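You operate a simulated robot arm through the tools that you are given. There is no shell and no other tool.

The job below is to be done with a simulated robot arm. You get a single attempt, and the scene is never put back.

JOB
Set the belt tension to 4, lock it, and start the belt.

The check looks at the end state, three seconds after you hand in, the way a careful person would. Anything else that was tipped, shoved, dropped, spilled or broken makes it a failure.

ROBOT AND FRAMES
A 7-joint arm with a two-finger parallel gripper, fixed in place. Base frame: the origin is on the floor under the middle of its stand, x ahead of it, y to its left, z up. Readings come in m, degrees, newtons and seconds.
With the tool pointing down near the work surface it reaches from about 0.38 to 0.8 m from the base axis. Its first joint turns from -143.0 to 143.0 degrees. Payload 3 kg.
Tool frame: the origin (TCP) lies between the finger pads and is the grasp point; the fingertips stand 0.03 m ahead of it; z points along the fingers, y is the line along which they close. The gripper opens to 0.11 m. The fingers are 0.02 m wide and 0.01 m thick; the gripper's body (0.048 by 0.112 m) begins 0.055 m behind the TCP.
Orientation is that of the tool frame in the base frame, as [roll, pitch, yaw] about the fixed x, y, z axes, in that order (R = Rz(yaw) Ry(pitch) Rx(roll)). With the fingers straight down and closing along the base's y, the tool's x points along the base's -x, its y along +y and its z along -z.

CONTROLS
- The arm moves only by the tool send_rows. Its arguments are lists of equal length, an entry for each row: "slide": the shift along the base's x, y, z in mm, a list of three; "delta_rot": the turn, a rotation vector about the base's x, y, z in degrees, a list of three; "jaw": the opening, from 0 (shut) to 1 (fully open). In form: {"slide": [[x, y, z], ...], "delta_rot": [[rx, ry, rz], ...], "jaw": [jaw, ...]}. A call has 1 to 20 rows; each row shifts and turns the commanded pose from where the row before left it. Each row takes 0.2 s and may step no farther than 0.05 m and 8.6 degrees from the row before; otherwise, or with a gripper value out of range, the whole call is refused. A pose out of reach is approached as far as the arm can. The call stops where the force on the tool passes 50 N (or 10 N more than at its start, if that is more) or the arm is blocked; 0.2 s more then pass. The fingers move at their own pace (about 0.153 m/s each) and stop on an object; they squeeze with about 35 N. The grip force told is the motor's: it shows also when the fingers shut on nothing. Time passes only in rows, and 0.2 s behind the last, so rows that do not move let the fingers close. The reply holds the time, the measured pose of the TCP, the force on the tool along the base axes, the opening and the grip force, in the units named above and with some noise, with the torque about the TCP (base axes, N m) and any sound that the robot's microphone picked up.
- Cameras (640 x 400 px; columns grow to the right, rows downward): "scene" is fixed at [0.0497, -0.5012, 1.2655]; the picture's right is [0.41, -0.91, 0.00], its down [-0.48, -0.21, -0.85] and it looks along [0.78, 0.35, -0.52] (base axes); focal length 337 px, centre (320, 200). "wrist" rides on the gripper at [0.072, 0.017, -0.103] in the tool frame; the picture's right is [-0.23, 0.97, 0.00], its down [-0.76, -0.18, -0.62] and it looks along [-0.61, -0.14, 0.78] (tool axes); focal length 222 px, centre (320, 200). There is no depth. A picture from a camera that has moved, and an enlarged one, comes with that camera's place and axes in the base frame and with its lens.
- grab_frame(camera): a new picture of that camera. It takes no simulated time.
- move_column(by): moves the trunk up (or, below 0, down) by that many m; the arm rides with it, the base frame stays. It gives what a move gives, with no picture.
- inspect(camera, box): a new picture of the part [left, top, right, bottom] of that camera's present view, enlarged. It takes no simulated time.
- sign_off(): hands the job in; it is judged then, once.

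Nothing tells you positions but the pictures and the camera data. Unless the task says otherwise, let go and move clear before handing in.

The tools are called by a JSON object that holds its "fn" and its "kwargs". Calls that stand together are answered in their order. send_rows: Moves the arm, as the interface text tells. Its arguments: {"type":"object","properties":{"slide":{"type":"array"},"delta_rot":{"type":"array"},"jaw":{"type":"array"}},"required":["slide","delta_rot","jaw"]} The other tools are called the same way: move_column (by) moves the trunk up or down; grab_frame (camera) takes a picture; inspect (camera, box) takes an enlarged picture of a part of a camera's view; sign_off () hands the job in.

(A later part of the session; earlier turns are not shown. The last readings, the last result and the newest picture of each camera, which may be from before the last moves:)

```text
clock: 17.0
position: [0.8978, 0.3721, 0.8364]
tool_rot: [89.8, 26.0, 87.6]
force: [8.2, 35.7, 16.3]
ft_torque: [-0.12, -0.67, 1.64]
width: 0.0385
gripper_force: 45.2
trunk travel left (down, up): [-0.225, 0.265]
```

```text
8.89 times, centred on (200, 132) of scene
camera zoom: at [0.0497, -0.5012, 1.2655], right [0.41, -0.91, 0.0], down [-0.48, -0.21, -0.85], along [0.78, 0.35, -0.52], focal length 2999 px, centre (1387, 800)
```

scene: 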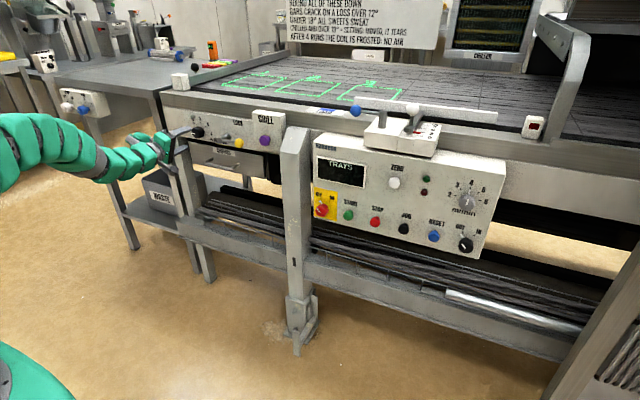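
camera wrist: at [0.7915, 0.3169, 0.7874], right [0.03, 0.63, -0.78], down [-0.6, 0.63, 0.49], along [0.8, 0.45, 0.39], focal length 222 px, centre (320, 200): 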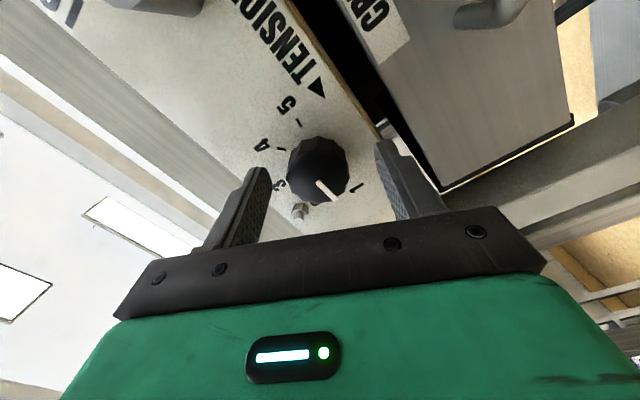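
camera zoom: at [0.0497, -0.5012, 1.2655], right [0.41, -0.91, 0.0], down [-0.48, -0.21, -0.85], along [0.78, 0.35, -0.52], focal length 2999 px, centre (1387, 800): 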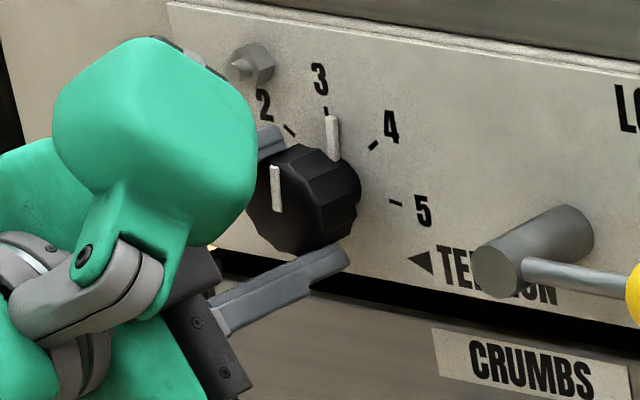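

The pointer is now at 3, but side load is building at this roll. I'll release, roll back with the jaws open just enough to clear the knob and bolt, and regrasp for the last 45°.

{"fn": "send_rows", "kwargs": {"slide": [[0, 0, 0], [0, 0, 0], [0, 0, 0]], "delta_rot": [[0, 0, 0], [0, 0, 0], [0, 0, 0]], "jaw": [0.53, 0.53, 0.53]}}

{"fn": "inspect", "kwargs": {"camera": "wrist", "box": [240, 80, 400, 220]}}

{"fn": "inspect", "kwargs": {"camera": "scene", "box": [170, 110, 230, 155]}}

```text
clock: 17.8
position: [0.899, 0.3681, 0.8347]
tool_rot: [90.0, 25.9, 87.2]
force: [0.1, -0.8, -0.3]
ft_torque: [-0.01, 0.03, -0.02]
width: 0.0585
gripper_force: 0.1
trunk travel left (down, up): [-0.225, 0.265]
```

```text
2.86 times, centred on (320, 150) of wrist
camera zoom: at [0.7989, 0.4457, 0.8179], right [0.01, 0.22, 0.98], down [-0.66, -0.73, 0.17], along [0.75, -0.64, 0.14], focal length 635 px, centre (320, 343)
```

zoom: 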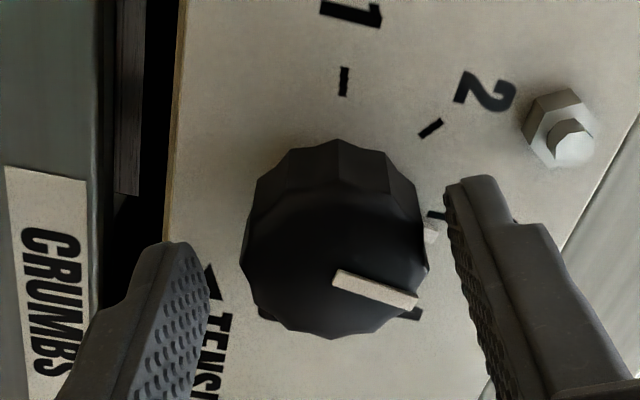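

```text
8.89 times, centred on (200, 132) of scene
camera zoom: at [0.0497, -0.5012, 1.2655], right [0.41, -0.91, 0.0], down [-0.48, -0.21, -0.85], along [0.78, 0.35, -0.52], focal length 2999 px, centre (1387, 800)
```

zoom: 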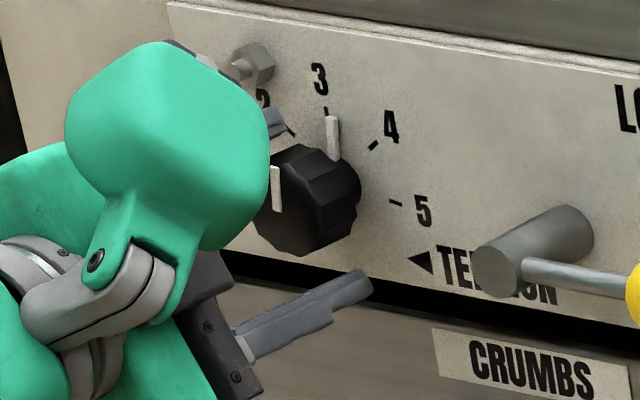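

Released cleanly with pointer at 3. Rolling back about 90° with jaws around the knob, re-centering slightly.

{"fn": "send_rows", "kwargs": {"slide": [[0, 1, 0.8], [0, 1, 0.6], [0, 0, 0], [0, 0, 0], [0, 0, 0], [0, 0, 0], [0, 0, 0], [0, 0, 0], [0, 0, 0], [0, 0, 0], [0, 0, 0], [0, 0, 0]], "delta_rot": [[-7.5, 0.34, 0], [-7.5, 0.34, 0], [-7.5, 0.34, 0], [-7.5, 0.34, 0], [-7.5, 0.34, 0], [-7.5, 0.34, 0], [-7.5, 0.34, 0], [-7.5, 0.34, 0], [-7.5, 0.34, 0], [-7.5, 0.34, 0], [-7.5, 0.34, 0], [-7.5, 0.34, 0]], "jaw": [0.53, 0.53, 0.53, 0.53, 0.53, 0.53, 0.53, 0.53, 0.53, 0.53, 0.53, 0.53]}}

{"fn": "inspect", "kwargs": {"camera": "wrist", "box": [240, 80, 400, 220]}}

{"fn": "inspect", "kwargs": {"camera": "scene", "box": [170, 110, 230, 155]}}

```text
clock: 20.4
position: [0.8977, 0.3715, 0.8367]
tool_rot: [-90.2, 63.9, -92.6]
force: [0.9, 0.4, 0.4]
ft_torque: [-0.03, 0.02, 0.01]
width: 0.0583
gripper_force: 0.0
trunk travel left (down, up): [-0.225, 0.265]
```

```text
2.86 times, centred on (320, 150) of wrist
camera zoom: at [0.7929, 0.3608, 0.7637], right [0.04, 0.97, -0.22], down [-0.61, 0.2, 0.76], along [0.79, 0.11, 0.61], focal length 635 px, centre (320, 343)
```

zoom: 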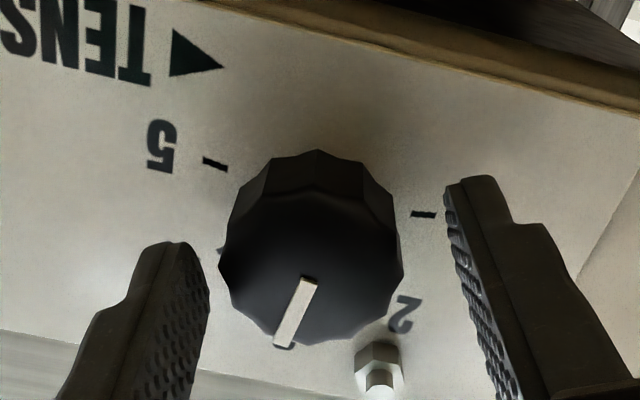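

```text
8.89 times, centred on (200, 132) of scene
camera zoom: at [0.0497, -0.5012, 1.2655], right [0.41, -0.91, 0.0], down [-0.48, -0.21, -0.85], along [0.78, 0.35, -0.52], focal length 2999 px, centre (1387, 800)
```

zoom: 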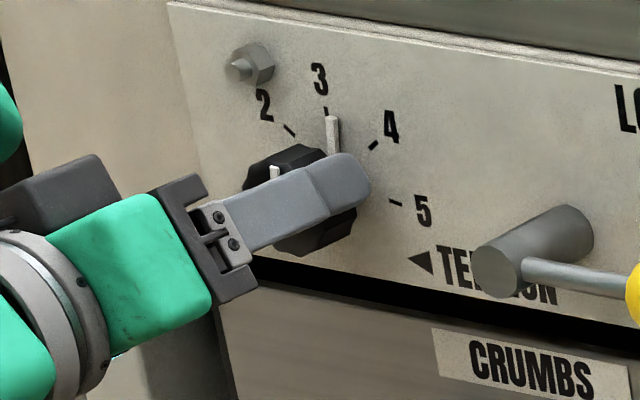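

Pointer remains at 3. I'll shift ~2 mm to center, close, and turn slowly 40°.

{"fn": "send_rows", "kwargs": {"slide": [[0, -1.8, 0.9], [0, 0, 0], [0, 0, 0], [0, 0, 0]], "delta_rot": [[0, 0, 0], [0, 0, 0], [0, 0, 0], [0, 0, 0]], "jaw": [0.53, 0.3, 0.3, 0.3]}}

{"fn": "inspect", "kwargs": {"camera": "wrist", "box": [240, 80, 400, 220]}}

```text
clock: 21.4
position: [0.8991, 0.371, 0.8387]
tool_rot: [-90.3, 64.0, -92.7]
force: [0.8, 0.7, -0.2]
ft_torque: [0.0, 0.63, 0.81]
width: 0.0389
gripper_force: 45.3
trunk travel left (down, up): [-0.225, 0.265]
```

```text
2.86 times, centred on (320, 150) of wrist
camera zoom: at [0.7934, 0.3594, 0.7651], right [0.04, 0.97, -0.22], down [-0.61, 0.2, 0.76], along [0.79, 0.1, 0.61], focal length 635 px, centre (320, 343)
```

zoom: 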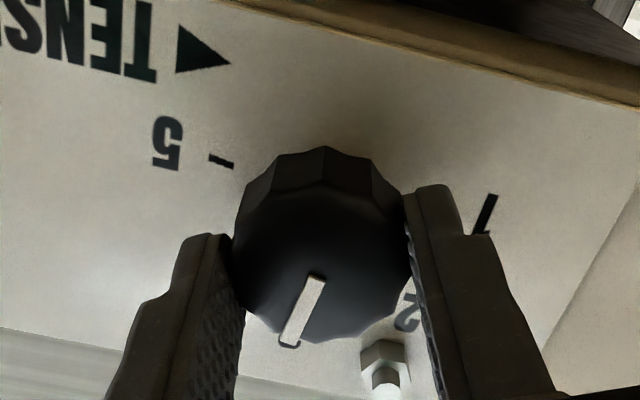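

Gripped with very low load. Turning slowly clockwise 40°.

{"fn": "send_rows", "kwargs": {"slide": [[0, 0, 0], [0, 0, 0], [0, 0, 0], [0, 0, 0], [0, 0, 0], [0, 0, 0], [0, 0, 0], [0, 0, 0], [0, 0, 0], [0, 0, 0], [0, 0, 0], [0, 0, 0], [0, 0, 0], [0, 0, 0], [0, 0, 0], [0, 0, 0], [0, 0, 0], [0, 0, 0], [0, 0, 0], [0, 0, 0]], "delta_rot": [[2, -0.09, 0], [2, -0.09, 0], [2, -0.09, 0], [2, -0.09, 0], [2, -0.09, 0], [2, -0.09, 0], [2, -0.09, 0], [2, -0.09, 0], [2, -0.09, 0], [2, -0.09, 0], [2, -0.09, 0], [2, -0.09, 0], [2, -0.09, 0], [2, -0.09, 0], [2, -0.09, 0], [2, -0.09, 0], [2, -0.09, 0], [2, -0.09, 0], [2, -0.09, 0], [2, -0.09, 0]], "jaw": [0.3, 0.3, 0.3, 0.3, 0.3, 0.3, 0.3, 0.3, 0.3, 0.3, 0.3, 0.3, 0.3, 0.3, 0.3, 0.3, 0.3, 0.3, 0.3, 0.3]}}

{"fn": "inspect", "kwargs": {"camera": "wrist", "box": [240, 80, 400, 220]}}

{"fn": "inspect", "kwargs": {"camera": "scene", "box": [170, 110, 230, 155]}}

```text
clock: 25.6
position: [0.8977, 0.3701, 0.8381]
tool_rot: [90.4, 75.9, 87.9]
force: [-3.7, 0.9, -0.4]
ft_torque: [-0.02, 0.61, 1.13]
width: 0.0392
gripper_force: 45.3
trunk travel left (down, up): [-0.225, 0.265]
```

```text
2.86 times, centred on (320, 150) of wrist
camera zoom: at [0.7955, 0.4096, 0.7713], right [0.04, 0.89, 0.46], down [-0.64, -0.33, 0.7], along [0.77, -0.32, 0.55], focal length 635 px, centre (320, 343)
```

zoom: 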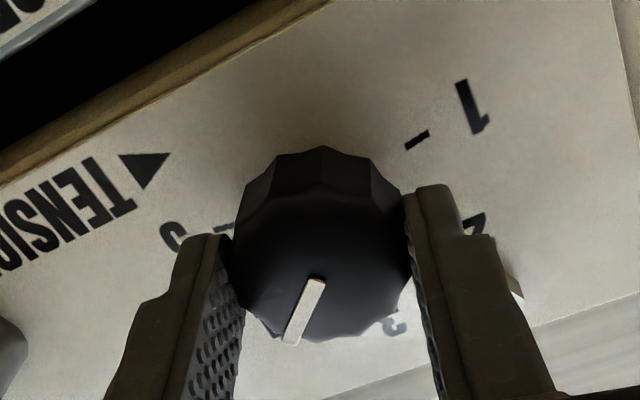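

```text
8.89 times, centred on (200, 132) of scene
camera zoom: at [0.0497, -0.5012, 1.2655], right [0.41, -0.91, 0.0], down [-0.48, -0.21, -0.85], along [0.78, 0.35, -0.52], focal length 2999 px, centre (1387, 800)
```

zoom: 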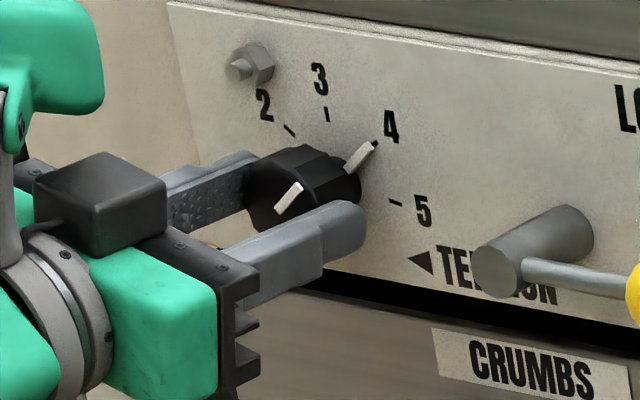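

The pointer now looks very near 4. I'll zoom more tightly to judge the alignment of the base pointer with the 4 tick.

{"fn": "inspect", "kwargs": {"camera": "scene", "box": [190, 118, 214, 144]}}

{"fn": "inspect", "kwargs": {"camera": "wrist", "box": [285, 120, 365, 180]}}

```text
15.38 times, centred on (202, 131) of scene
camera zoom: at [0.0497, -0.5012, 1.2655], right [0.41, -0.91, 0.0], down [-0.48, -0.21, -0.85], along [0.78, 0.35, -0.52], focal length 5190 px, centre (2135, 1262)
```

zoom: 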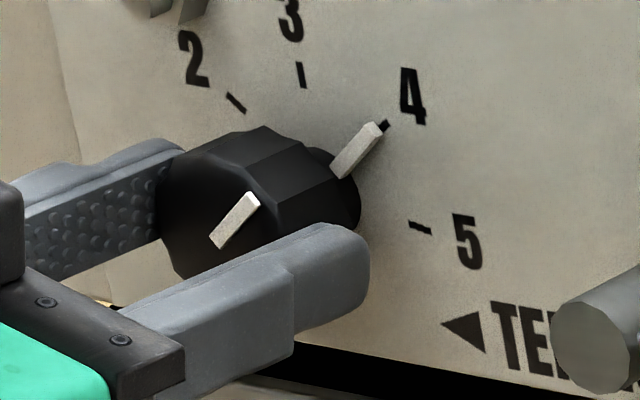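

```text
6.67 times, centred on (325, 150) of wrist
camera zoom: at [0.7955, 0.4096, 0.7713], right [0.04, 0.89, 0.46], down [-0.64, -0.33, 0.7], along [0.77, -0.32, 0.55], focal length 1481 px, centre (287, 533)
```

zoom: 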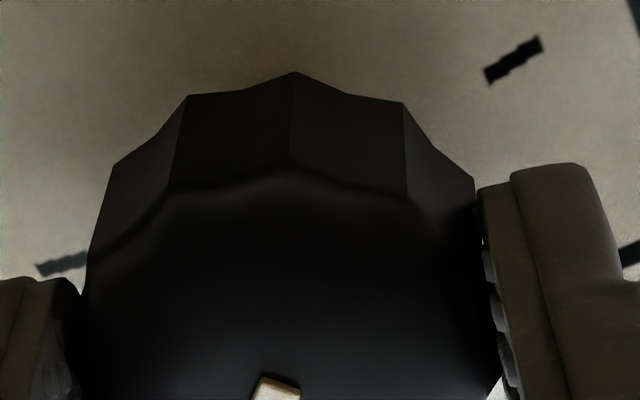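

Measured from both cameras the pointer is at about 42° versus 45° for the "4" tick, i.e. ~3° past. I'll turn back ~3° slowly.

{"fn": "send_rows", "kwargs": {"slide": [[0, 0, 0], [0, 0, 0], [0, 0, 0], [0, 0, 0]], "delta_rot": [[-1.1, 0.05, 0], [-1.1, 0.05, 0], [-1.1, 0.05, 0], [0, 0, 0]], "jaw": [0.3, 0.3, 0.3, 0.3]}}

{"fn": "inspect", "kwargs": {"camera": "scene", "box": [190, 118, 214, 144]}}

{"fn": "inspect", "kwargs": {"camera": "wrist", "box": [280, 140, 360, 200]}}

```text
clock: 26.6
position: [0.8976, 0.3711, 0.8388]
tool_rot: [90.2, 79.3, 87.7]
force: [-2.1, 4.4, -3.2]
ft_torque: [-0.03, -0.93, 0.76]
width: 0.0391
gripper_force: 45.0
trunk travel left (down, up): [-0.225, 0.265]
```

```text
15.38 times, centred on (202, 131) of scene
camera zoom: at [0.0497, -0.5012, 1.2655], right [0.41, -0.91, 0.0], down [-0.48, -0.21, -0.85], along [0.78, 0.35, -0.52], focal length 5190 px, centre (2135, 1262)
```

zoom: 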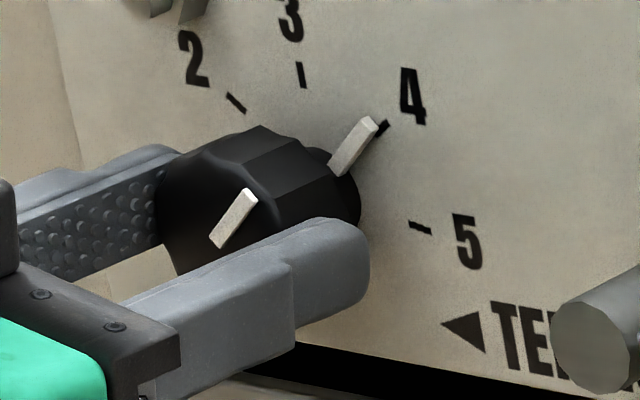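

```text
6.67 times, centred on (320, 170) of wrist
camera zoom: at [0.7954, 0.4057, 0.7694], right [0.04, 0.91, 0.4], down [-0.64, -0.29, 0.72], along [0.77, -0.29, 0.57], focal length 1481 px, centre (320, 400)
```

zoom: 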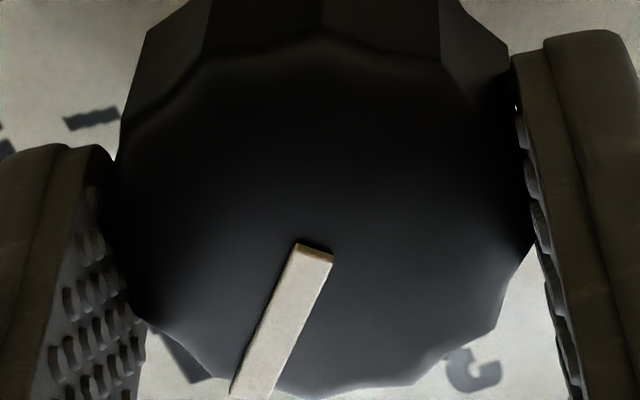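

The pointer is now at 45° by three measurements – right on 4. Releasing the knob and backing straight out.

{"fn": "send_rows", "kwargs": {"slide": [[0, 0, 0], [0, 0, 0], [-20, 0.9, 0], [-30, 1.3, 0], [-30, 1.3, 0], [-20, 0.9, 0]], "delta_rot": [[0, 0, 0], [0, 0, 0], [0, 0, 0], [0, 0, 0], [0, 0, 0], [0, 0, 0]], "jaw": [0.6, 0.6, 0.6, 0.6, 0.6, 0.6]}}

{"fn": "grab_frame", "kwargs": {"camera": "wrist"}}

{"fn": "inspect", "kwargs": {"camera": "wrist", "box": [270, 60, 390, 150]}}

{"fn": "inspect", "kwargs": {"camera": "scene", "box": [185, 105, 265, 160]}}

```text
clock: 28.0
position: [0.7999, 0.3749, 0.8383]
tool_rot: [90.2, 79.2, 87.7]
force: [0.1, 0.5, -0.3]
ft_torque: [-0.04, -0.04, 0.0]
width: 0.066
gripper_force: 0.1
trunk travel left (down, up): [-0.225, 0.265]
```

```text
taken
camera wrist: at [0.6973, 0.4101, 0.7706], right [0.04, 0.91, 0.41], down [-0.64, -0.29, 0.72], along [0.77, -0.29, 0.57], focal length 222 px, centre (320, 200)
```

wrist: 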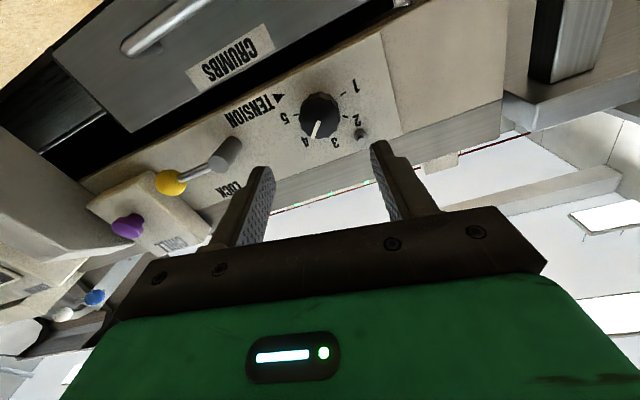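

```text
4.44 times, centred on (330, 105) of wrist
camera zoom: at [0.6973, 0.4101, 0.7706], right [0.04, 0.91, 0.41], down [-0.64, -0.29, 0.72], along [0.77, -0.29, 0.57], focal length 987 px, centre (276, 622)
```

zoom: 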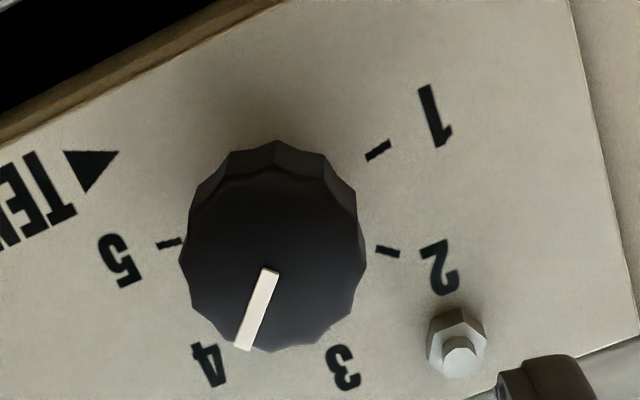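

```text
7.27 times, centred on (225, 132) of scene
camera zoom: at [0.0497, -0.5012, 1.2655], right [0.41, -0.91, 0.0], down [-0.48, -0.21, -0.85], along [0.78, 0.35, -0.52], focal length 2454 px, centre (1011, 691)
```

zoom: 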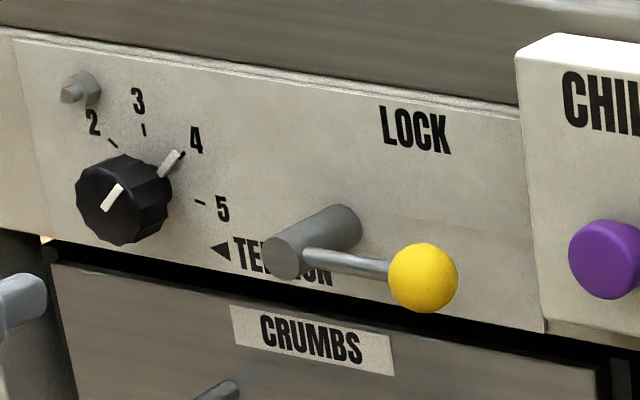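

Tension is at 4 and released. Next is the LOCK lever (hub at y≈0.256, ball at y≈0.181, z≈0.835); I'll close the fingers and line up below its rod, well clear of the CHILL button.

{"fn": "send_rows", "kwargs": {"slide": [[0, -32.5, -5.2], [0, -32.5, -5.2], [0, -32.5, -5.2], [0, -32.5, -5.2], [0, -32.5, -5.2]], "delta_rot": [[-2.1, 0.1, 0], [-2.1, 0.1, 0], [-2.1, 0.1, 0], [-2.1, 0.1, 0], [-2.1, 0.1, 0]], "jaw": [0, 0, 0, 0, 0]}}

{"fn": "grab_frame", "kwargs": {"camera": "wrist"}}

{"fn": "inspect", "kwargs": {"camera": "scene", "box": [155, 85, 295, 185]}}

```text
clock: 29.2
position: [0.7972, 0.2117, 0.812]
tool_rot: [139.6, 89.7, 137.1]
force: [-0.7, 0.1, -0.5]
ft_torque: [0.02, -0.01, 0.0]
width: 0.0
gripper_force: 35.0
trunk travel left (down, up): [-0.225, 0.265]
```

```text
taken
camera wrist: at [0.695, 0.2344, 0.7392], right [0.04, 0.97, 0.23], down [-0.63, -0.15, 0.76], along [0.78, -0.18, 0.6], focal length 222 px, centre (320, 200)
```

wrist: 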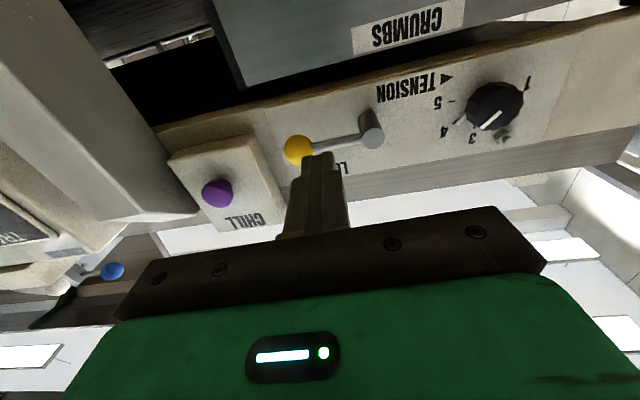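

```text
4.00 times, centred on (225, 135) of scene
camera zoom: at [0.0497, -0.5012, 1.2655], right [0.41, -0.91, 0.0], down [-0.48, -0.21, -0.85], along [0.78, 0.35, -0.52], focal length 1350 px, centre (700, 460)
```

zoom: 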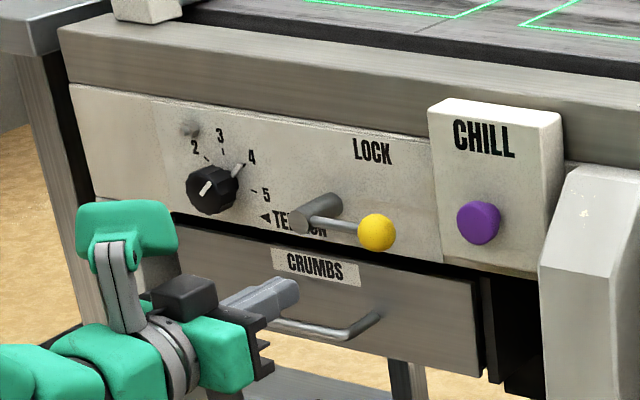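

The closed fingers are below the lever rod. Moving forward so the fingertips sit under the rod.

{"fn": "send_rows", "kwargs": {"slide": [[20, -0.8, -4], [25, -1, 0], [25, -1, 0], [21, -0.9, 0]], "delta_rot": [[0, 0, 0], [0, 0, 0], [0, 0, 0], [0, 0, 0]], "jaw": [0, 0, 0, 0]}}

{"fn": "grab_frame", "kwargs": {"camera": "wrist"}}

{"fn": "inspect", "kwargs": {"camera": "scene", "box": [185, 105, 285, 175]}}

```text
clock: 30.2
position: [0.8884, 0.2073, 0.8081]
tool_rot: [134.3, 89.7, 131.9]
force: [-1.1, 0.1, 0.7]
ft_torque: [-0.03, 0.0, -0.01]
width: 0.0
gripper_force: 35.1
trunk travel left (down, up): [-0.225, 0.265]
```

```text
taken
camera wrist: at [0.7851, 0.2296, 0.7347], right [0.04, 0.97, 0.23], down [-0.63, -0.15, 0.76], along [0.78, -0.18, 0.6], focal length 222 px, centre (320, 200)
```

wrist: 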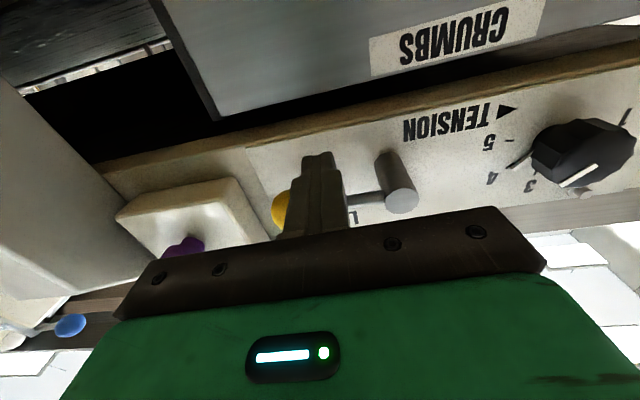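

```text
5.71 times, centred on (235, 140) of scene
camera zoom: at [0.0497, -0.5012, 1.2655], right [0.41, -0.91, 0.0], down [-0.48, -0.21, -0.85], along [0.78, 0.35, -0.52], focal length 1928 px, centre (806, 543)
```

zoom: 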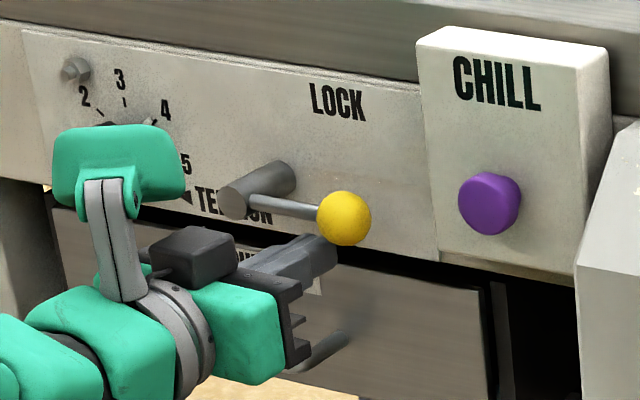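

Fingertips are under the rod. I'll press upward gently in small steps and watch the force.

{"fn": "send_rows", "kwargs": {"slide": [[0, 0, 4], [0, 0, 4], [0, 0, 3], [0, 0, 3], [0, 0, 3], [0, 0, 3]], "delta_rot": [[0, 0, 0], [0, 0, 0], [0, 0, 0], [0, 0, 0], [0, 0, 0], [0, 0, 0]], "jaw": [0, 0, 0, 0, 0, 0]}}

{"fn": "inspect", "kwargs": {"camera": "scene", "box": [185, 105, 285, 175]}}

```text
clock: 31.6
position: [0.8898, 0.2089, 0.8287]
tool_rot: [104.8, 89.8, 102.2]
force: [0.8, 0.5, -1.5]
ft_torque: [-0.01, 0.06, -0.03]
width: 0.0002
gripper_force: 34.9
trunk travel left (down, up): [-0.225, 0.265]
```

```text
5.71 times, centred on (235, 140) of scene
camera zoom: at [0.0497, -0.5012, 1.2655], right [0.41, -0.91, 0.0], down [-0.48, -0.21, -0.85], along [0.78, 0.35, -0.52], focal length 1928 px, centre (806, 543)
```

zoom: 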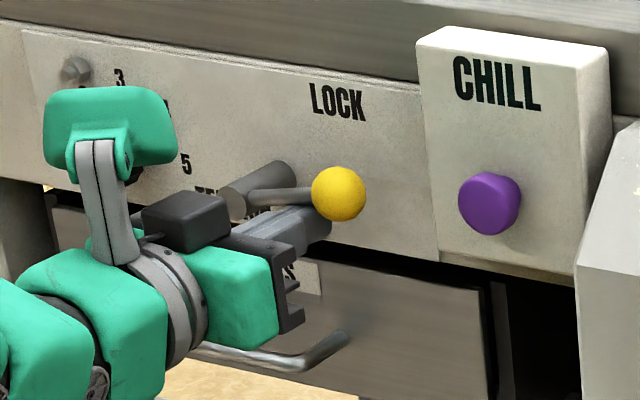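

The lever swings up easily toward the LOCK label. I'll follow its arc in small steps to about 50° and check.

{"fn": "send_rows", "kwargs": {"slide": [[0, 0, 3.5], [0, 0, 3.4], [0, 0.5, 4.1], [0, 0.6, 4.1], [0, 1.2, 3.9], [0, 1.3, 3.9], [0, 1.9, 3.7], [0, 2, 3.6]], "delta_rot": [[0, 0, 0], [0, 0, 0], [0, 0, 0], [0, 0, 0], [0, 0, 0], [0, 0, 0], [0, 0, 0], [0, 0, 0]], "jaw": [0, 0, 0, 0, 0, 0, 0, 0]}}

{"fn": "inspect", "kwargs": {"camera": "scene", "box": [185, 105, 285, 175]}}

{"fn": "grab_frame", "kwargs": {"camera": "wrist"}}

```text
clock: 33.4
position: [0.8896, 0.2153, 0.8588]
tool_rot: [102.7, 89.7, 100.2]
force: [1.2, -0.8, -0.5]
ft_torque: [0.0, 0.04, -0.02]
width: 0.0
gripper_force: 34.4
trunk travel left (down, up): [-0.225, 0.265]
```

```text
5.71 times, centred on (235, 140) of scene
camera zoom: at [0.0497, -0.5012, 1.2655], right [0.41, -0.91, 0.0], down [-0.48, -0.21, -0.85], along [0.78, 0.35, -0.52], focal length 1928 px, centre (806, 543)
```

zoom: 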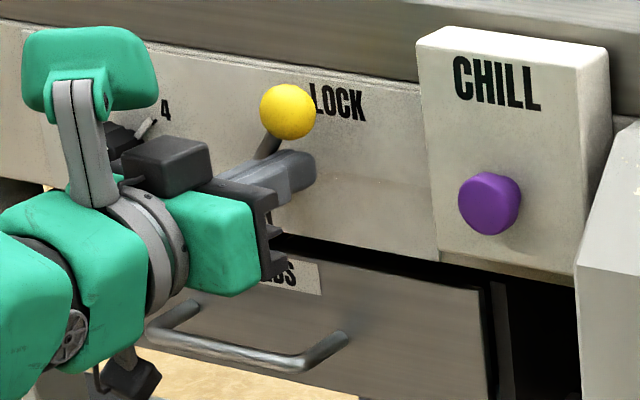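

```text
taken
camera wrist: at [0.786, 0.2374, 0.7858], right [0.04, 0.97, 0.23], down [-0.63, -0.15, 0.76], along [0.78, -0.18, 0.61], focal length 222 px, centre (320, 200)
```

wrist: 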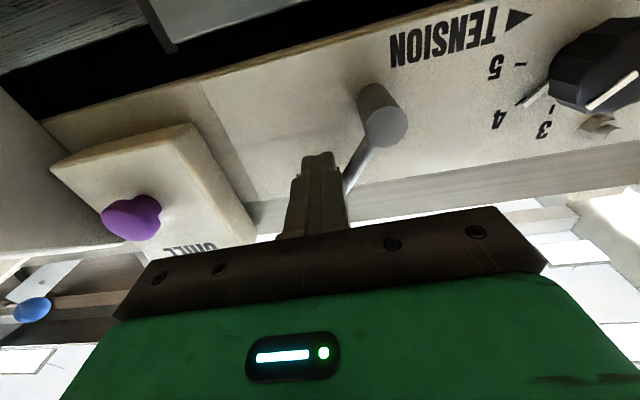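

Lever is at roughly 55° and still moving freely. Continuing along the arc to vertical.

{"fn": "send_rows", "kwargs": {"slide": [[0, 2.4, 3.3], [0, 2.6, 3.2], [0, 3, 2.8], [0, 3, 2.7], [0, 3.5, 2.3], [0, 3.5, 2.1], [0, 3.8, 1.7], [0, 3.8, 1.4]], "delta_rot": [[0, 0, 0], [0, 0, 0], [0, 0, 0], [0, 0, 0], [0, 0, 0], [0, 0, 0], [0, 0, 0], [0, 0, 0]], "jaw": [0, 0, 0, 0, 0, 0, 0, 0]}}

{"fn": "inspect", "kwargs": {"camera": "scene", "box": [185, 95, 285, 165]}}

{"fn": "grab_frame", "kwargs": {"camera": "wrist"}}

```text
clock: 34.5
position: [0.8899, 0.2192, 0.8636]
tool_rot: [159.6, 89.1, 156.3]
force: [-1.3, -8.4, -6.7]
ft_torque: [0.02, 0.1, -0.11]
width: 0.0001
gripper_force: 35.1
trunk travel left (down, up): [-0.225, 0.265]
stopped in row 5: the force on the tool passed its limit at 56 N (the readings are from after the stop); the commanded pose is now the measured one
```

```text
5.71 times, centred on (235, 130) of scene
camera zoom: at [0.0497, -0.5012, 1.2655], right [0.41, -0.91, 0.0], down [-0.48, -0.21, -0.85], along [0.78, 0.35, -0.52], focal length 1928 px, centre (806, 600)
```

zoom: 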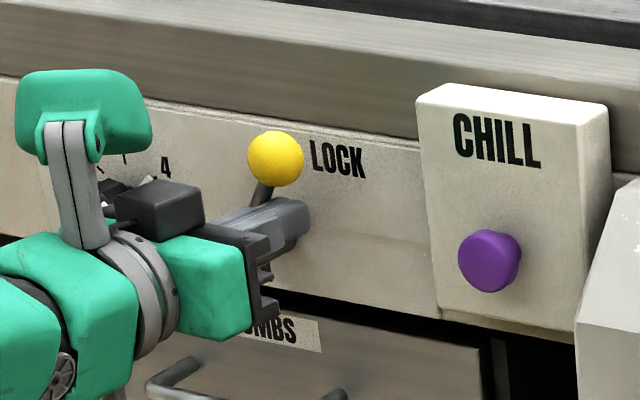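

```text
taken
camera wrist: at [0.7861, 0.2427, 0.7924], right [0.06, 0.97, 0.23], down [-0.62, -0.15, 0.77], along [0.78, -0.19, 0.59], focal length 222 px, centre (320, 200)
```

wrist: 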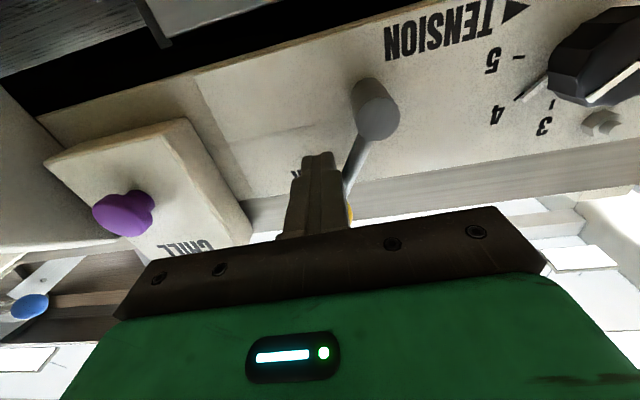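

The lever met a firm stop at about 60°, next to LOCK. I'll ease off, retreat straight out and see whether it stays there.

{"fn": "send_rows", "kwargs": {"slide": [[0, -3, -2], [0, -3, -2], [-25, 1, 0], [-30, 1.3, 0], [-35, 1.5, 0]], "delta_rot": [[0, 0, 0], [0, 0, 0], [0, 0, 0], [0, 0, 0], [0, 0, 0]], "jaw": [0, 0, 0, 0, 0]}}

{"fn": "grab_frame", "kwargs": {"camera": "wrist"}}

{"fn": "inspect", "kwargs": {"camera": "scene", "box": [165, 85, 305, 175]}}

{"fn": "grab_frame", "kwargs": {"camera": "scene"}}

```text
clock: 35.7
position: [0.8019, 0.2193, 0.8598]
tool_rot: [154.7, 89.3, 151.4]
force: [0.3, -0.1, -0.1]
ft_torque: [-0.01, -0.01, 0.04]
width: 0.0001
gripper_force: 34.8
trunk travel left (down, up): [-0.225, 0.265]
```

```text
taken
camera wrist: at [0.6977, 0.2422, 0.7877], right [0.06, 0.97, 0.23], down [-0.62, -0.15, 0.77], along [0.78, -0.19, 0.6], focal length 222 px, centre (320, 200)
```

wrist: 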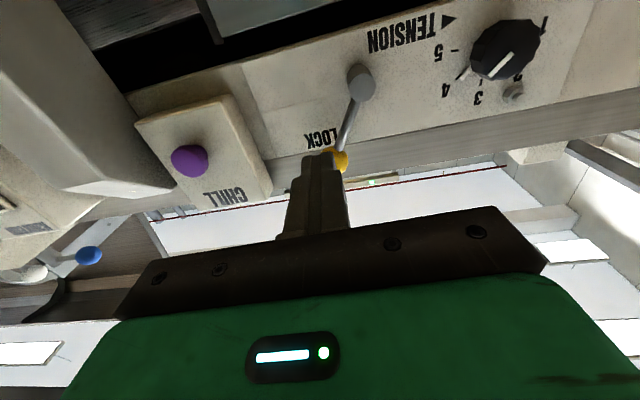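

```text
4.44 times, centred on (235, 130) of scene
camera zoom: at [0.0497, -0.5012, 1.2655], right [0.41, -0.91, 0.0], down [-0.48, -0.21, -0.85], along [0.78, 0.35, -0.52], focal length 1500 px, centre (698, 511)
```

zoom: 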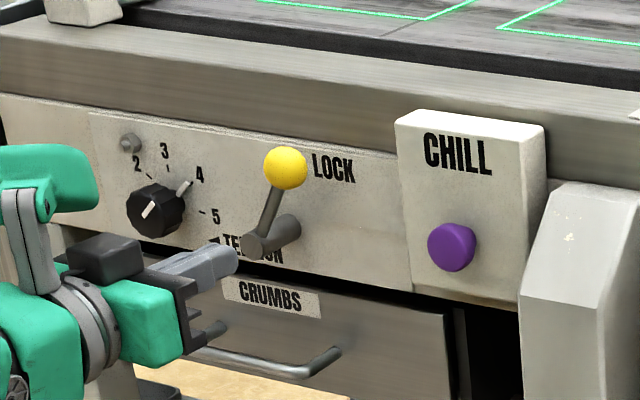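

```text
taken
```

scene: 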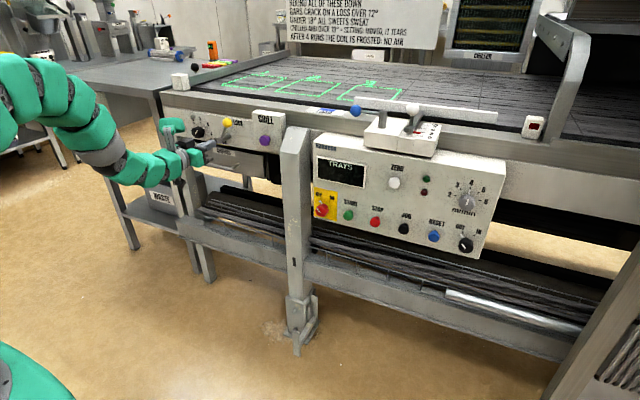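

The lever holds at LOCK. As a check that it really locks, I'll return to the knob, grip it and try a tiny slow turn, watching the torque.

{"fn": "send_rows", "kwargs": {"slide": [[-1, 31, -4.4], [-1, 31, -4.4], [0, 31, -4.4], [0, 31, -4.4], [0, 31.5, -4.4]], "delta_rot": [[0, -0.7, 0.7], [0, 0, 0], [0, 0, 0], [0, 0, 0], [0, 0, 0]], "jaw": [0.6, 0.6, 0.6, 0.6, 0.6]}}

{"fn": "grab_frame", "kwargs": {"camera": "wrist"}}

```text
clock: 36.9
position: [0.7955, 0.3734, 0.8379]
tool_rot: [93.8, 89.7, 91.4]
force: [-1.3, -0.5, -0.5]
ft_torque: [0.01, 0.03, -0.01]
width: 0.0661
gripper_force: 0.0
trunk travel left (down, up): [-0.225, 0.265]
```

```text
taken
camera wrist: at [0.6926, 0.395, 0.7649], right [0.04, 0.97, 0.23], down [-0.63, -0.16, 0.76], along [0.78, -0.18, 0.61], focal length 222 px, centre (320, 200)
```

wrist: 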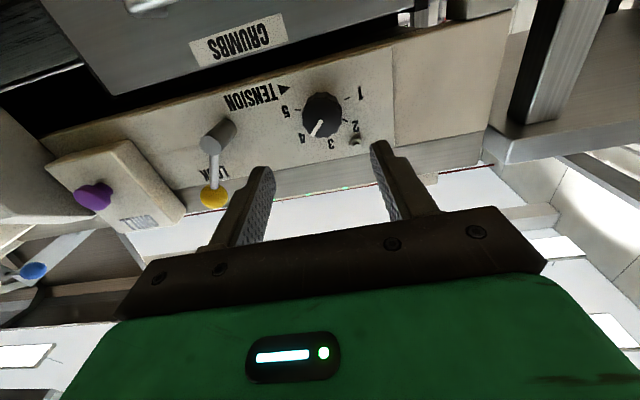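

Aligned on the knob again; the lever is well clear of the fingers. Advancing and closing.

{"fn": "send_rows", "kwargs": {"slide": [[25, -0.9, -0.2], [25, -0.9, 0], [25, -0.9, 0], [25, -0.8, 0], [0, 0, 0], [0, 0, 0], [0, 0, 0]], "delta_rot": [[0, 0, 0], [0, 0, 0], [0, 0, 0], [0, 0, 0], [0, 0, 0], [0, 0, 0], [0, 0, 0]], "jaw": [0.55, 0.55, 0.55, 0.55, 0.55, 0.3, 0.3]}}

{"fn": "inspect", "kwargs": {"camera": "wrist", "box": [240, 80, 400, 220]}}

```text
clock: 38.5
position: [0.8956, 0.3689, 0.8385]
tool_rot: [85.7, 89.7, 83.4]
force: [9.6, 10.6, 4.0]
ft_torque: [0.01, 0.35, 1.06]
width: 0.0399
gripper_force: 45.0
trunk travel left (down, up): [-0.225, 0.265]
```

```text
2.86 times, centred on (320, 150) of wrist
camera zoom: at [0.7927, 0.3926, 0.7649], right [0.04, 0.97, 0.23], down [-0.63, -0.16, 0.76], along [0.78, -0.18, 0.61], focal length 635 px, centre (320, 343)
```

zoom: 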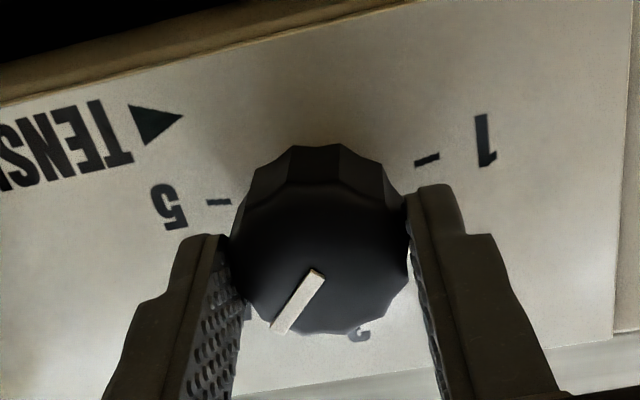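

Gripped. Trying a slow 4° clockwise turn to feel for the lock.

{"fn": "send_rows", "kwargs": {"slide": [[0, 0, 0], [0, 0, 0], [0, 0, 0], [0, 0, 0]], "delta_rot": [[1, -0.04, 0], [1, -0.04, 0], [1, -0.04, 0], [1, -0.04, 0]], "jaw": [0.3, 0.3, 0.3, 0.3]}}

{"fn": "inspect", "kwargs": {"camera": "wrist", "box": [240, 80, 400, 220]}}

```text
clock: 39.5
position: [0.8959, 0.3709, 0.8381]
tool_rot: [91.3, 85.6, 89.0]
force: [-7.4, 5.8, -5.4]
ft_torque: [-0.02, 0.32, 1.01]
width: 0.0401
gripper_force: 44.9
trunk travel left (down, up): [-0.225, 0.265]
```

```text
2.86 times, centred on (320, 150) of wrist
camera zoom: at [0.7927, 0.3977, 0.7666], right [0.04, 0.95, 0.3], down [-0.63, -0.21, 0.75], along [0.77, -0.22, 0.59], focal length 635 px, centre (320, 343)
```

zoom: 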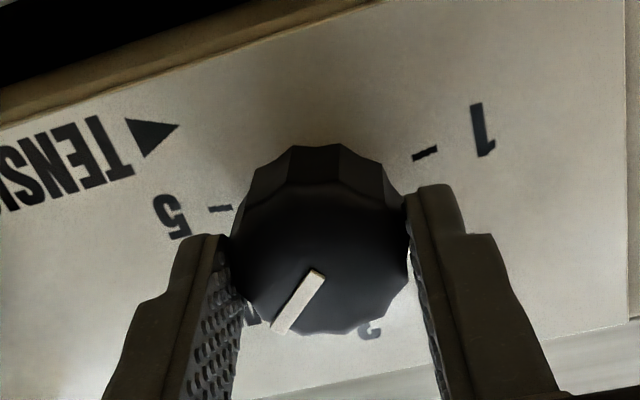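

The knob appears to have moved with the gripper with no torque, which would mean it isn't locked. I'll check the pointer against the ticks in the scene view.

{"fn": "inspect", "kwargs": {"camera": "scene", "box": [190, 118, 214, 144]}}

{"fn": "inspect", "kwargs": {"camera": "scene", "box": [215, 105, 255, 155]}}

{"fn": "inspect", "kwargs": {"camera": "wrist", "box": [280, 140, 360, 200]}}

```text
15.38 times, centred on (202, 131) of scene
camera zoom: at [0.0497, -0.5012, 1.2655], right [0.41, -0.91, 0.0], down [-0.48, -0.21, -0.85], along [0.78, 0.35, -0.52], focal length 5190 px, centre (2135, 1262)
```

zoom: 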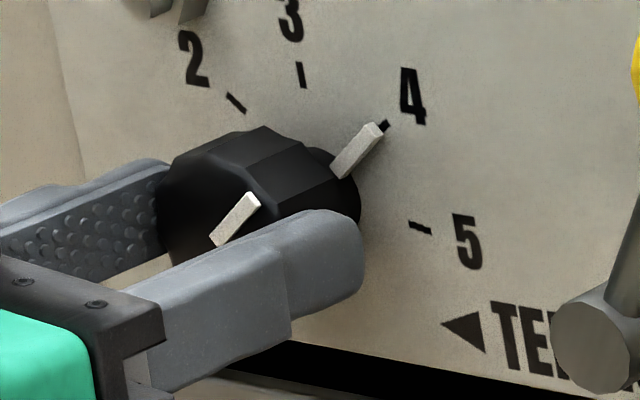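

```text
8.00 times, centred on (235, 130) of scene
camera zoom: at [0.0497, -0.5012, 1.2655], right [0.41, -0.91, 0.0], down [-0.48, -0.21, -0.85], along [0.78, 0.35, -0.52], focal length 2699 px, centre (1000, 760)
```

zoom: 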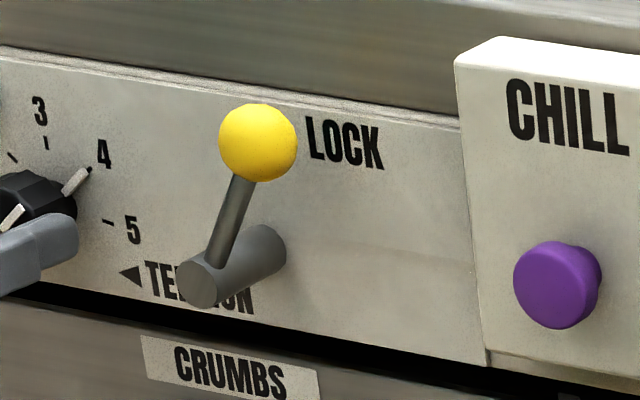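

```text
6.67 times, centred on (320, 170) of wrist
camera zoom: at [0.7927, 0.3977, 0.7666], right [0.04, 0.95, 0.3], down [-0.63, -0.21, 0.75], along [0.77, -0.22, 0.59], focal length 1481 px, centre (320, 400)
```

zoom: 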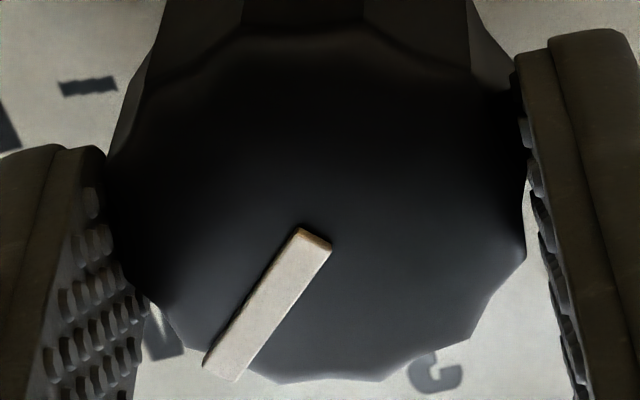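

The pointer has moved about 4°, so with the lever up the knob still turns. I'll compare the knob's stiffness now with the beginning by a brisker turn back (16° counter-clockwise) – earlier such a turn slipped.

{"fn": "send_rows", "kwargs": {"slide": [[0, 0, 0], [0, 0, 0], [0, 0, 0]], "delta_rot": [[-8, 0.36, 0], [-8, 0.36, 0], [0, 0, 0]], "jaw": [0.3, 0.3, 0.3]}}

{"fn": "inspect", "kwargs": {"camera": "wrist", "box": [280, 140, 360, 200]}}

{"fn": "inspect", "kwargs": {"camera": "scene", "box": [190, 118, 214, 144]}}

```text
clock: 40.3
position: [0.8955, 0.3717, 0.8387]
tool_rot: [-90.8, 78.2, -93.2]
force: [-18.8, 2.7, -12.2]
ft_torque: [0.04, 0.24, 0.68]
width: 0.04
gripper_force: 44.7
trunk travel left (down, up): [-0.225, 0.265]
```

```text
6.67 times, centred on (320, 170) of wrist
camera zoom: at [0.792, 0.3773, 0.7634], right [0.04, 1.0, 0.02], down [-0.62, 0.01, 0.78], along [0.78, -0.05, 0.62], focal length 1481 px, centre (320, 400)
```

zoom: 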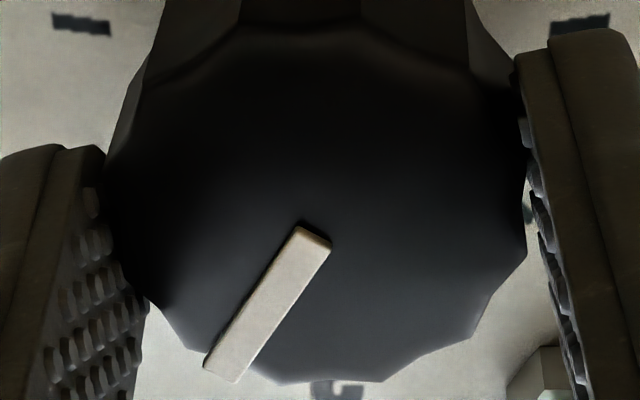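

```text
15.38 times, centred on (202, 131) of scene
camera zoom: at [0.0497, -0.5012, 1.2655], right [0.41, -0.91, 0.0], down [-0.48, -0.21, -0.85], along [0.78, 0.35, -0.52], focal length 5190 px, centre (2135, 1262)
```

zoom: 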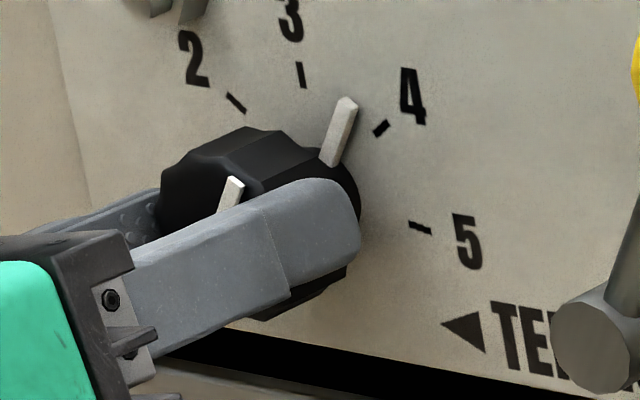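

The brisk turn now carried the knob fully, whereas with the lever horizontal it slipped – so lever‑up seems to be the loose side, and locking may lie the other way. I'll release the knob, retreat, and move over to the upper left of the lever rod.

{"fn": "send_rows", "kwargs": {"slide": [[0, 0, 0], [0, 0, 0], [-25, 1.1, 0], [-25, 1.1, 0], [-25, 1.1, 0], [-20, 0.9, 0]], "delta_rot": [[0, 0, 0], [0, 0, 0], [0, 0, 0], [0, 0, 0], [0, 0, 0], [0, 0, 0]], "jaw": [0.55, 0.55, 0.55, 0.55, 0.55, 0.55]}}

{"fn": "send_rows", "kwargs": {"slide": [[0, -20, 8], [0, -25, 10], [0, -25, 10], [0, -25, 10], [0, -23, 8]], "delta_rot": [[2.4, -0.1, 0], [2.4, -0.1, 0], [2.4, -0.1, 0], [2.4, -0.1, 0], [2.2, -0.1, 0]], "jaw": [0, 0, 0, 0, 0]}}

{"fn": "grab_frame", "kwargs": {"camera": "wrist"}}

{"fn": "inspect", "kwargs": {"camera": "scene", "box": [165, 85, 305, 175]}}

```text
clock: 41.7
position: [0.8003, 0.3756, 0.8405]
tool_rot: [-90.3, 78.4, -92.7]
force: [-0.4, -0.1, 0.0]
ft_torque: [0.02, -0.04, 0.0]
width: 0.0605
gripper_force: 0.1
trunk travel left (down, up): [-0.225, 0.265]
```

```text
clock: 42.9
position: [0.8004, 0.2565, 0.8832]
tool_rot: [137.1, 89.7, 134.7]
force: [0.7, 0.7, -0.3]
ft_torque: [0.02, 0.0, -0.06]
width: 0.0
gripper_force: 35.2
trunk travel left (down, up): [-0.225, 0.265]
```

```text
taken
camera wrist: at [0.6976, 0.2787, 0.8103], right [0.04, 0.97, 0.23], down [-0.63, -0.15, 0.76], along [0.78, -0.17, 0.61], focal length 222 px, centre (320, 200)
```

wrist: 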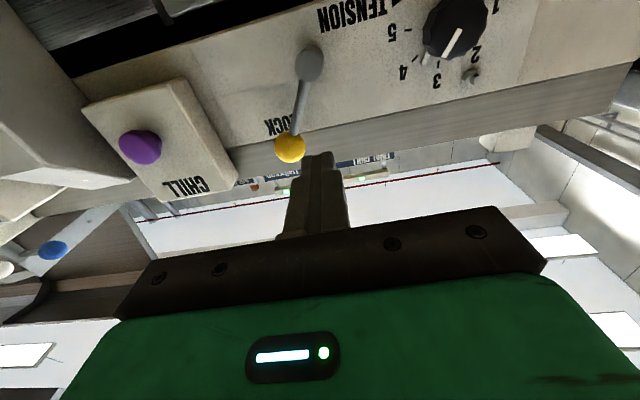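

```text
4.44 times, centred on (235, 130) of scene
camera zoom: at [0.0497, -0.5012, 1.2655], right [0.41, -0.91, 0.0], down [-0.48, -0.21, -0.85], along [0.78, 0.35, -0.52], focal length 1500 px, centre (698, 511)
```

zoom: 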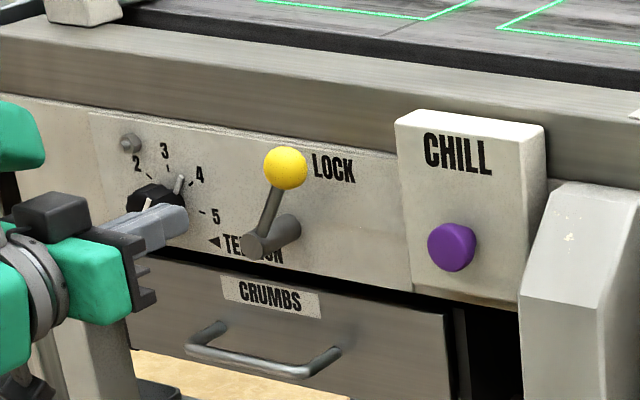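

The fingers are at the upper left of the lever. Moving in, then pushing the lever right/down along its arc back toward horizontal.

{"fn": "send_rows", "kwargs": {"slide": [[22, -0.5, 0.3], [22, -0.5, 0.3], [22, -0.5, 0.2], [22, -0.5, 0.2]], "delta_rot": [[0, 0, 0], [0, 0, 0], [0, 0, 0], [0, 0, 0]], "jaw": [0, 0, 0, 0]}}

{"fn": "send_rows", "kwargs": {"slide": [[0, -4, -2], [0, -4, -2.5], [0, -5, -2.5], [0, -5, -3], [0, -5, -3], [0, -5, -3.5], [0, -4.5, -4], [0, -4, -4]], "delta_rot": [[0, 0, 0], [0, 0, 0], [0, 0, 0], [0, 0, 0], [0, 0, 0], [0, 0, 0], [0, 0, 0], [0, 0, 0]], "jaw": [0, 0, 0, 0, 0, 0, 0, 0]}}

{"fn": "inspect", "kwargs": {"camera": "scene", "box": [185, 105, 285, 175]}}

```text
clock: 43.9
position: [0.89, 0.255, 0.8827]
tool_rot: [153.7, 89.8, 151.3]
force: [0.1, 0.2, -0.3]
ft_torque: [0.0, 0.04, 0.0]
width: 0.0
gripper_force: 35.2
trunk travel left (down, up): [-0.225, 0.265]
```

```text
clock: 45.7
position: [0.8907, 0.2174, 0.8625]
tool_rot: [112.1, 89.9, 109.9]
force: [-0.3, 0.2, 0.6]
ft_torque: [-0.02, 0.0, 0.0]
width: 0.0
gripper_force: 35.2
trunk travel left (down, up): [-0.225, 0.265]
```

```text
5.71 times, centred on (235, 140) of scene
camera zoom: at [0.0497, -0.5012, 1.2655], right [0.41, -0.91, 0.0], down [-0.48, -0.21, -0.85], along [0.78, 0.35, -0.52], focal length 1928 px, centre (806, 543)
```

zoom: 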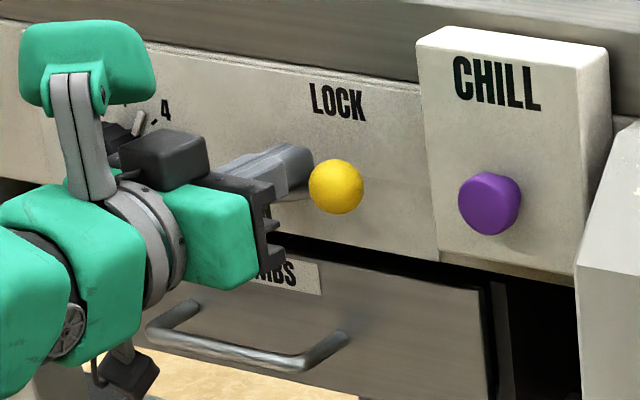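

The lever follows down (about 20° above horizontal now). Continuing gently past horizontal to see whether horizontal is a stop.

{"fn": "send_rows", "kwargs": {"slide": [[0, -1.6, -3.9], [0, -1.6, -3.9], [0, -1.6, -3.9], [0, -1.6, -3.9], [0, -0.9, -3], [0, -0.5, -3]], "delta_rot": [[0, 0, 0], [0, 0, 0], [0, 0, 0], [0, 0, 0], [0, 0, 0], [0, 0, 0]], "jaw": [0, 0, 0, 0, 0, 0]}}

{"fn": "inspect", "kwargs": {"camera": "scene", "box": [185, 105, 285, 175]}}

```text
clock: 47.1
position: [0.8898, 0.2125, 0.8502]
tool_rot: [17.0, 89.3, 14.8]
force: [0.5, 9.3, 46.5]
ft_torque: [0.08, -0.72, -0.42]
width: 0.0001
gripper_force: 34.5
trunk travel left (down, up): [-0.225, 0.265]
```

```text
5.71 times, centred on (235, 140) of scene
camera zoom: at [0.0497, -0.5012, 1.2655], right [0.41, -0.91, 0.0], down [-0.48, -0.21, -0.85], along [0.78, 0.35, -0.52], focal length 1928 px, centre (806, 543)
```

zoom: 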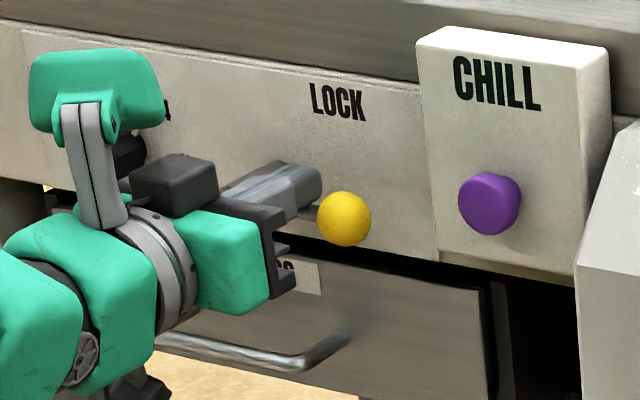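

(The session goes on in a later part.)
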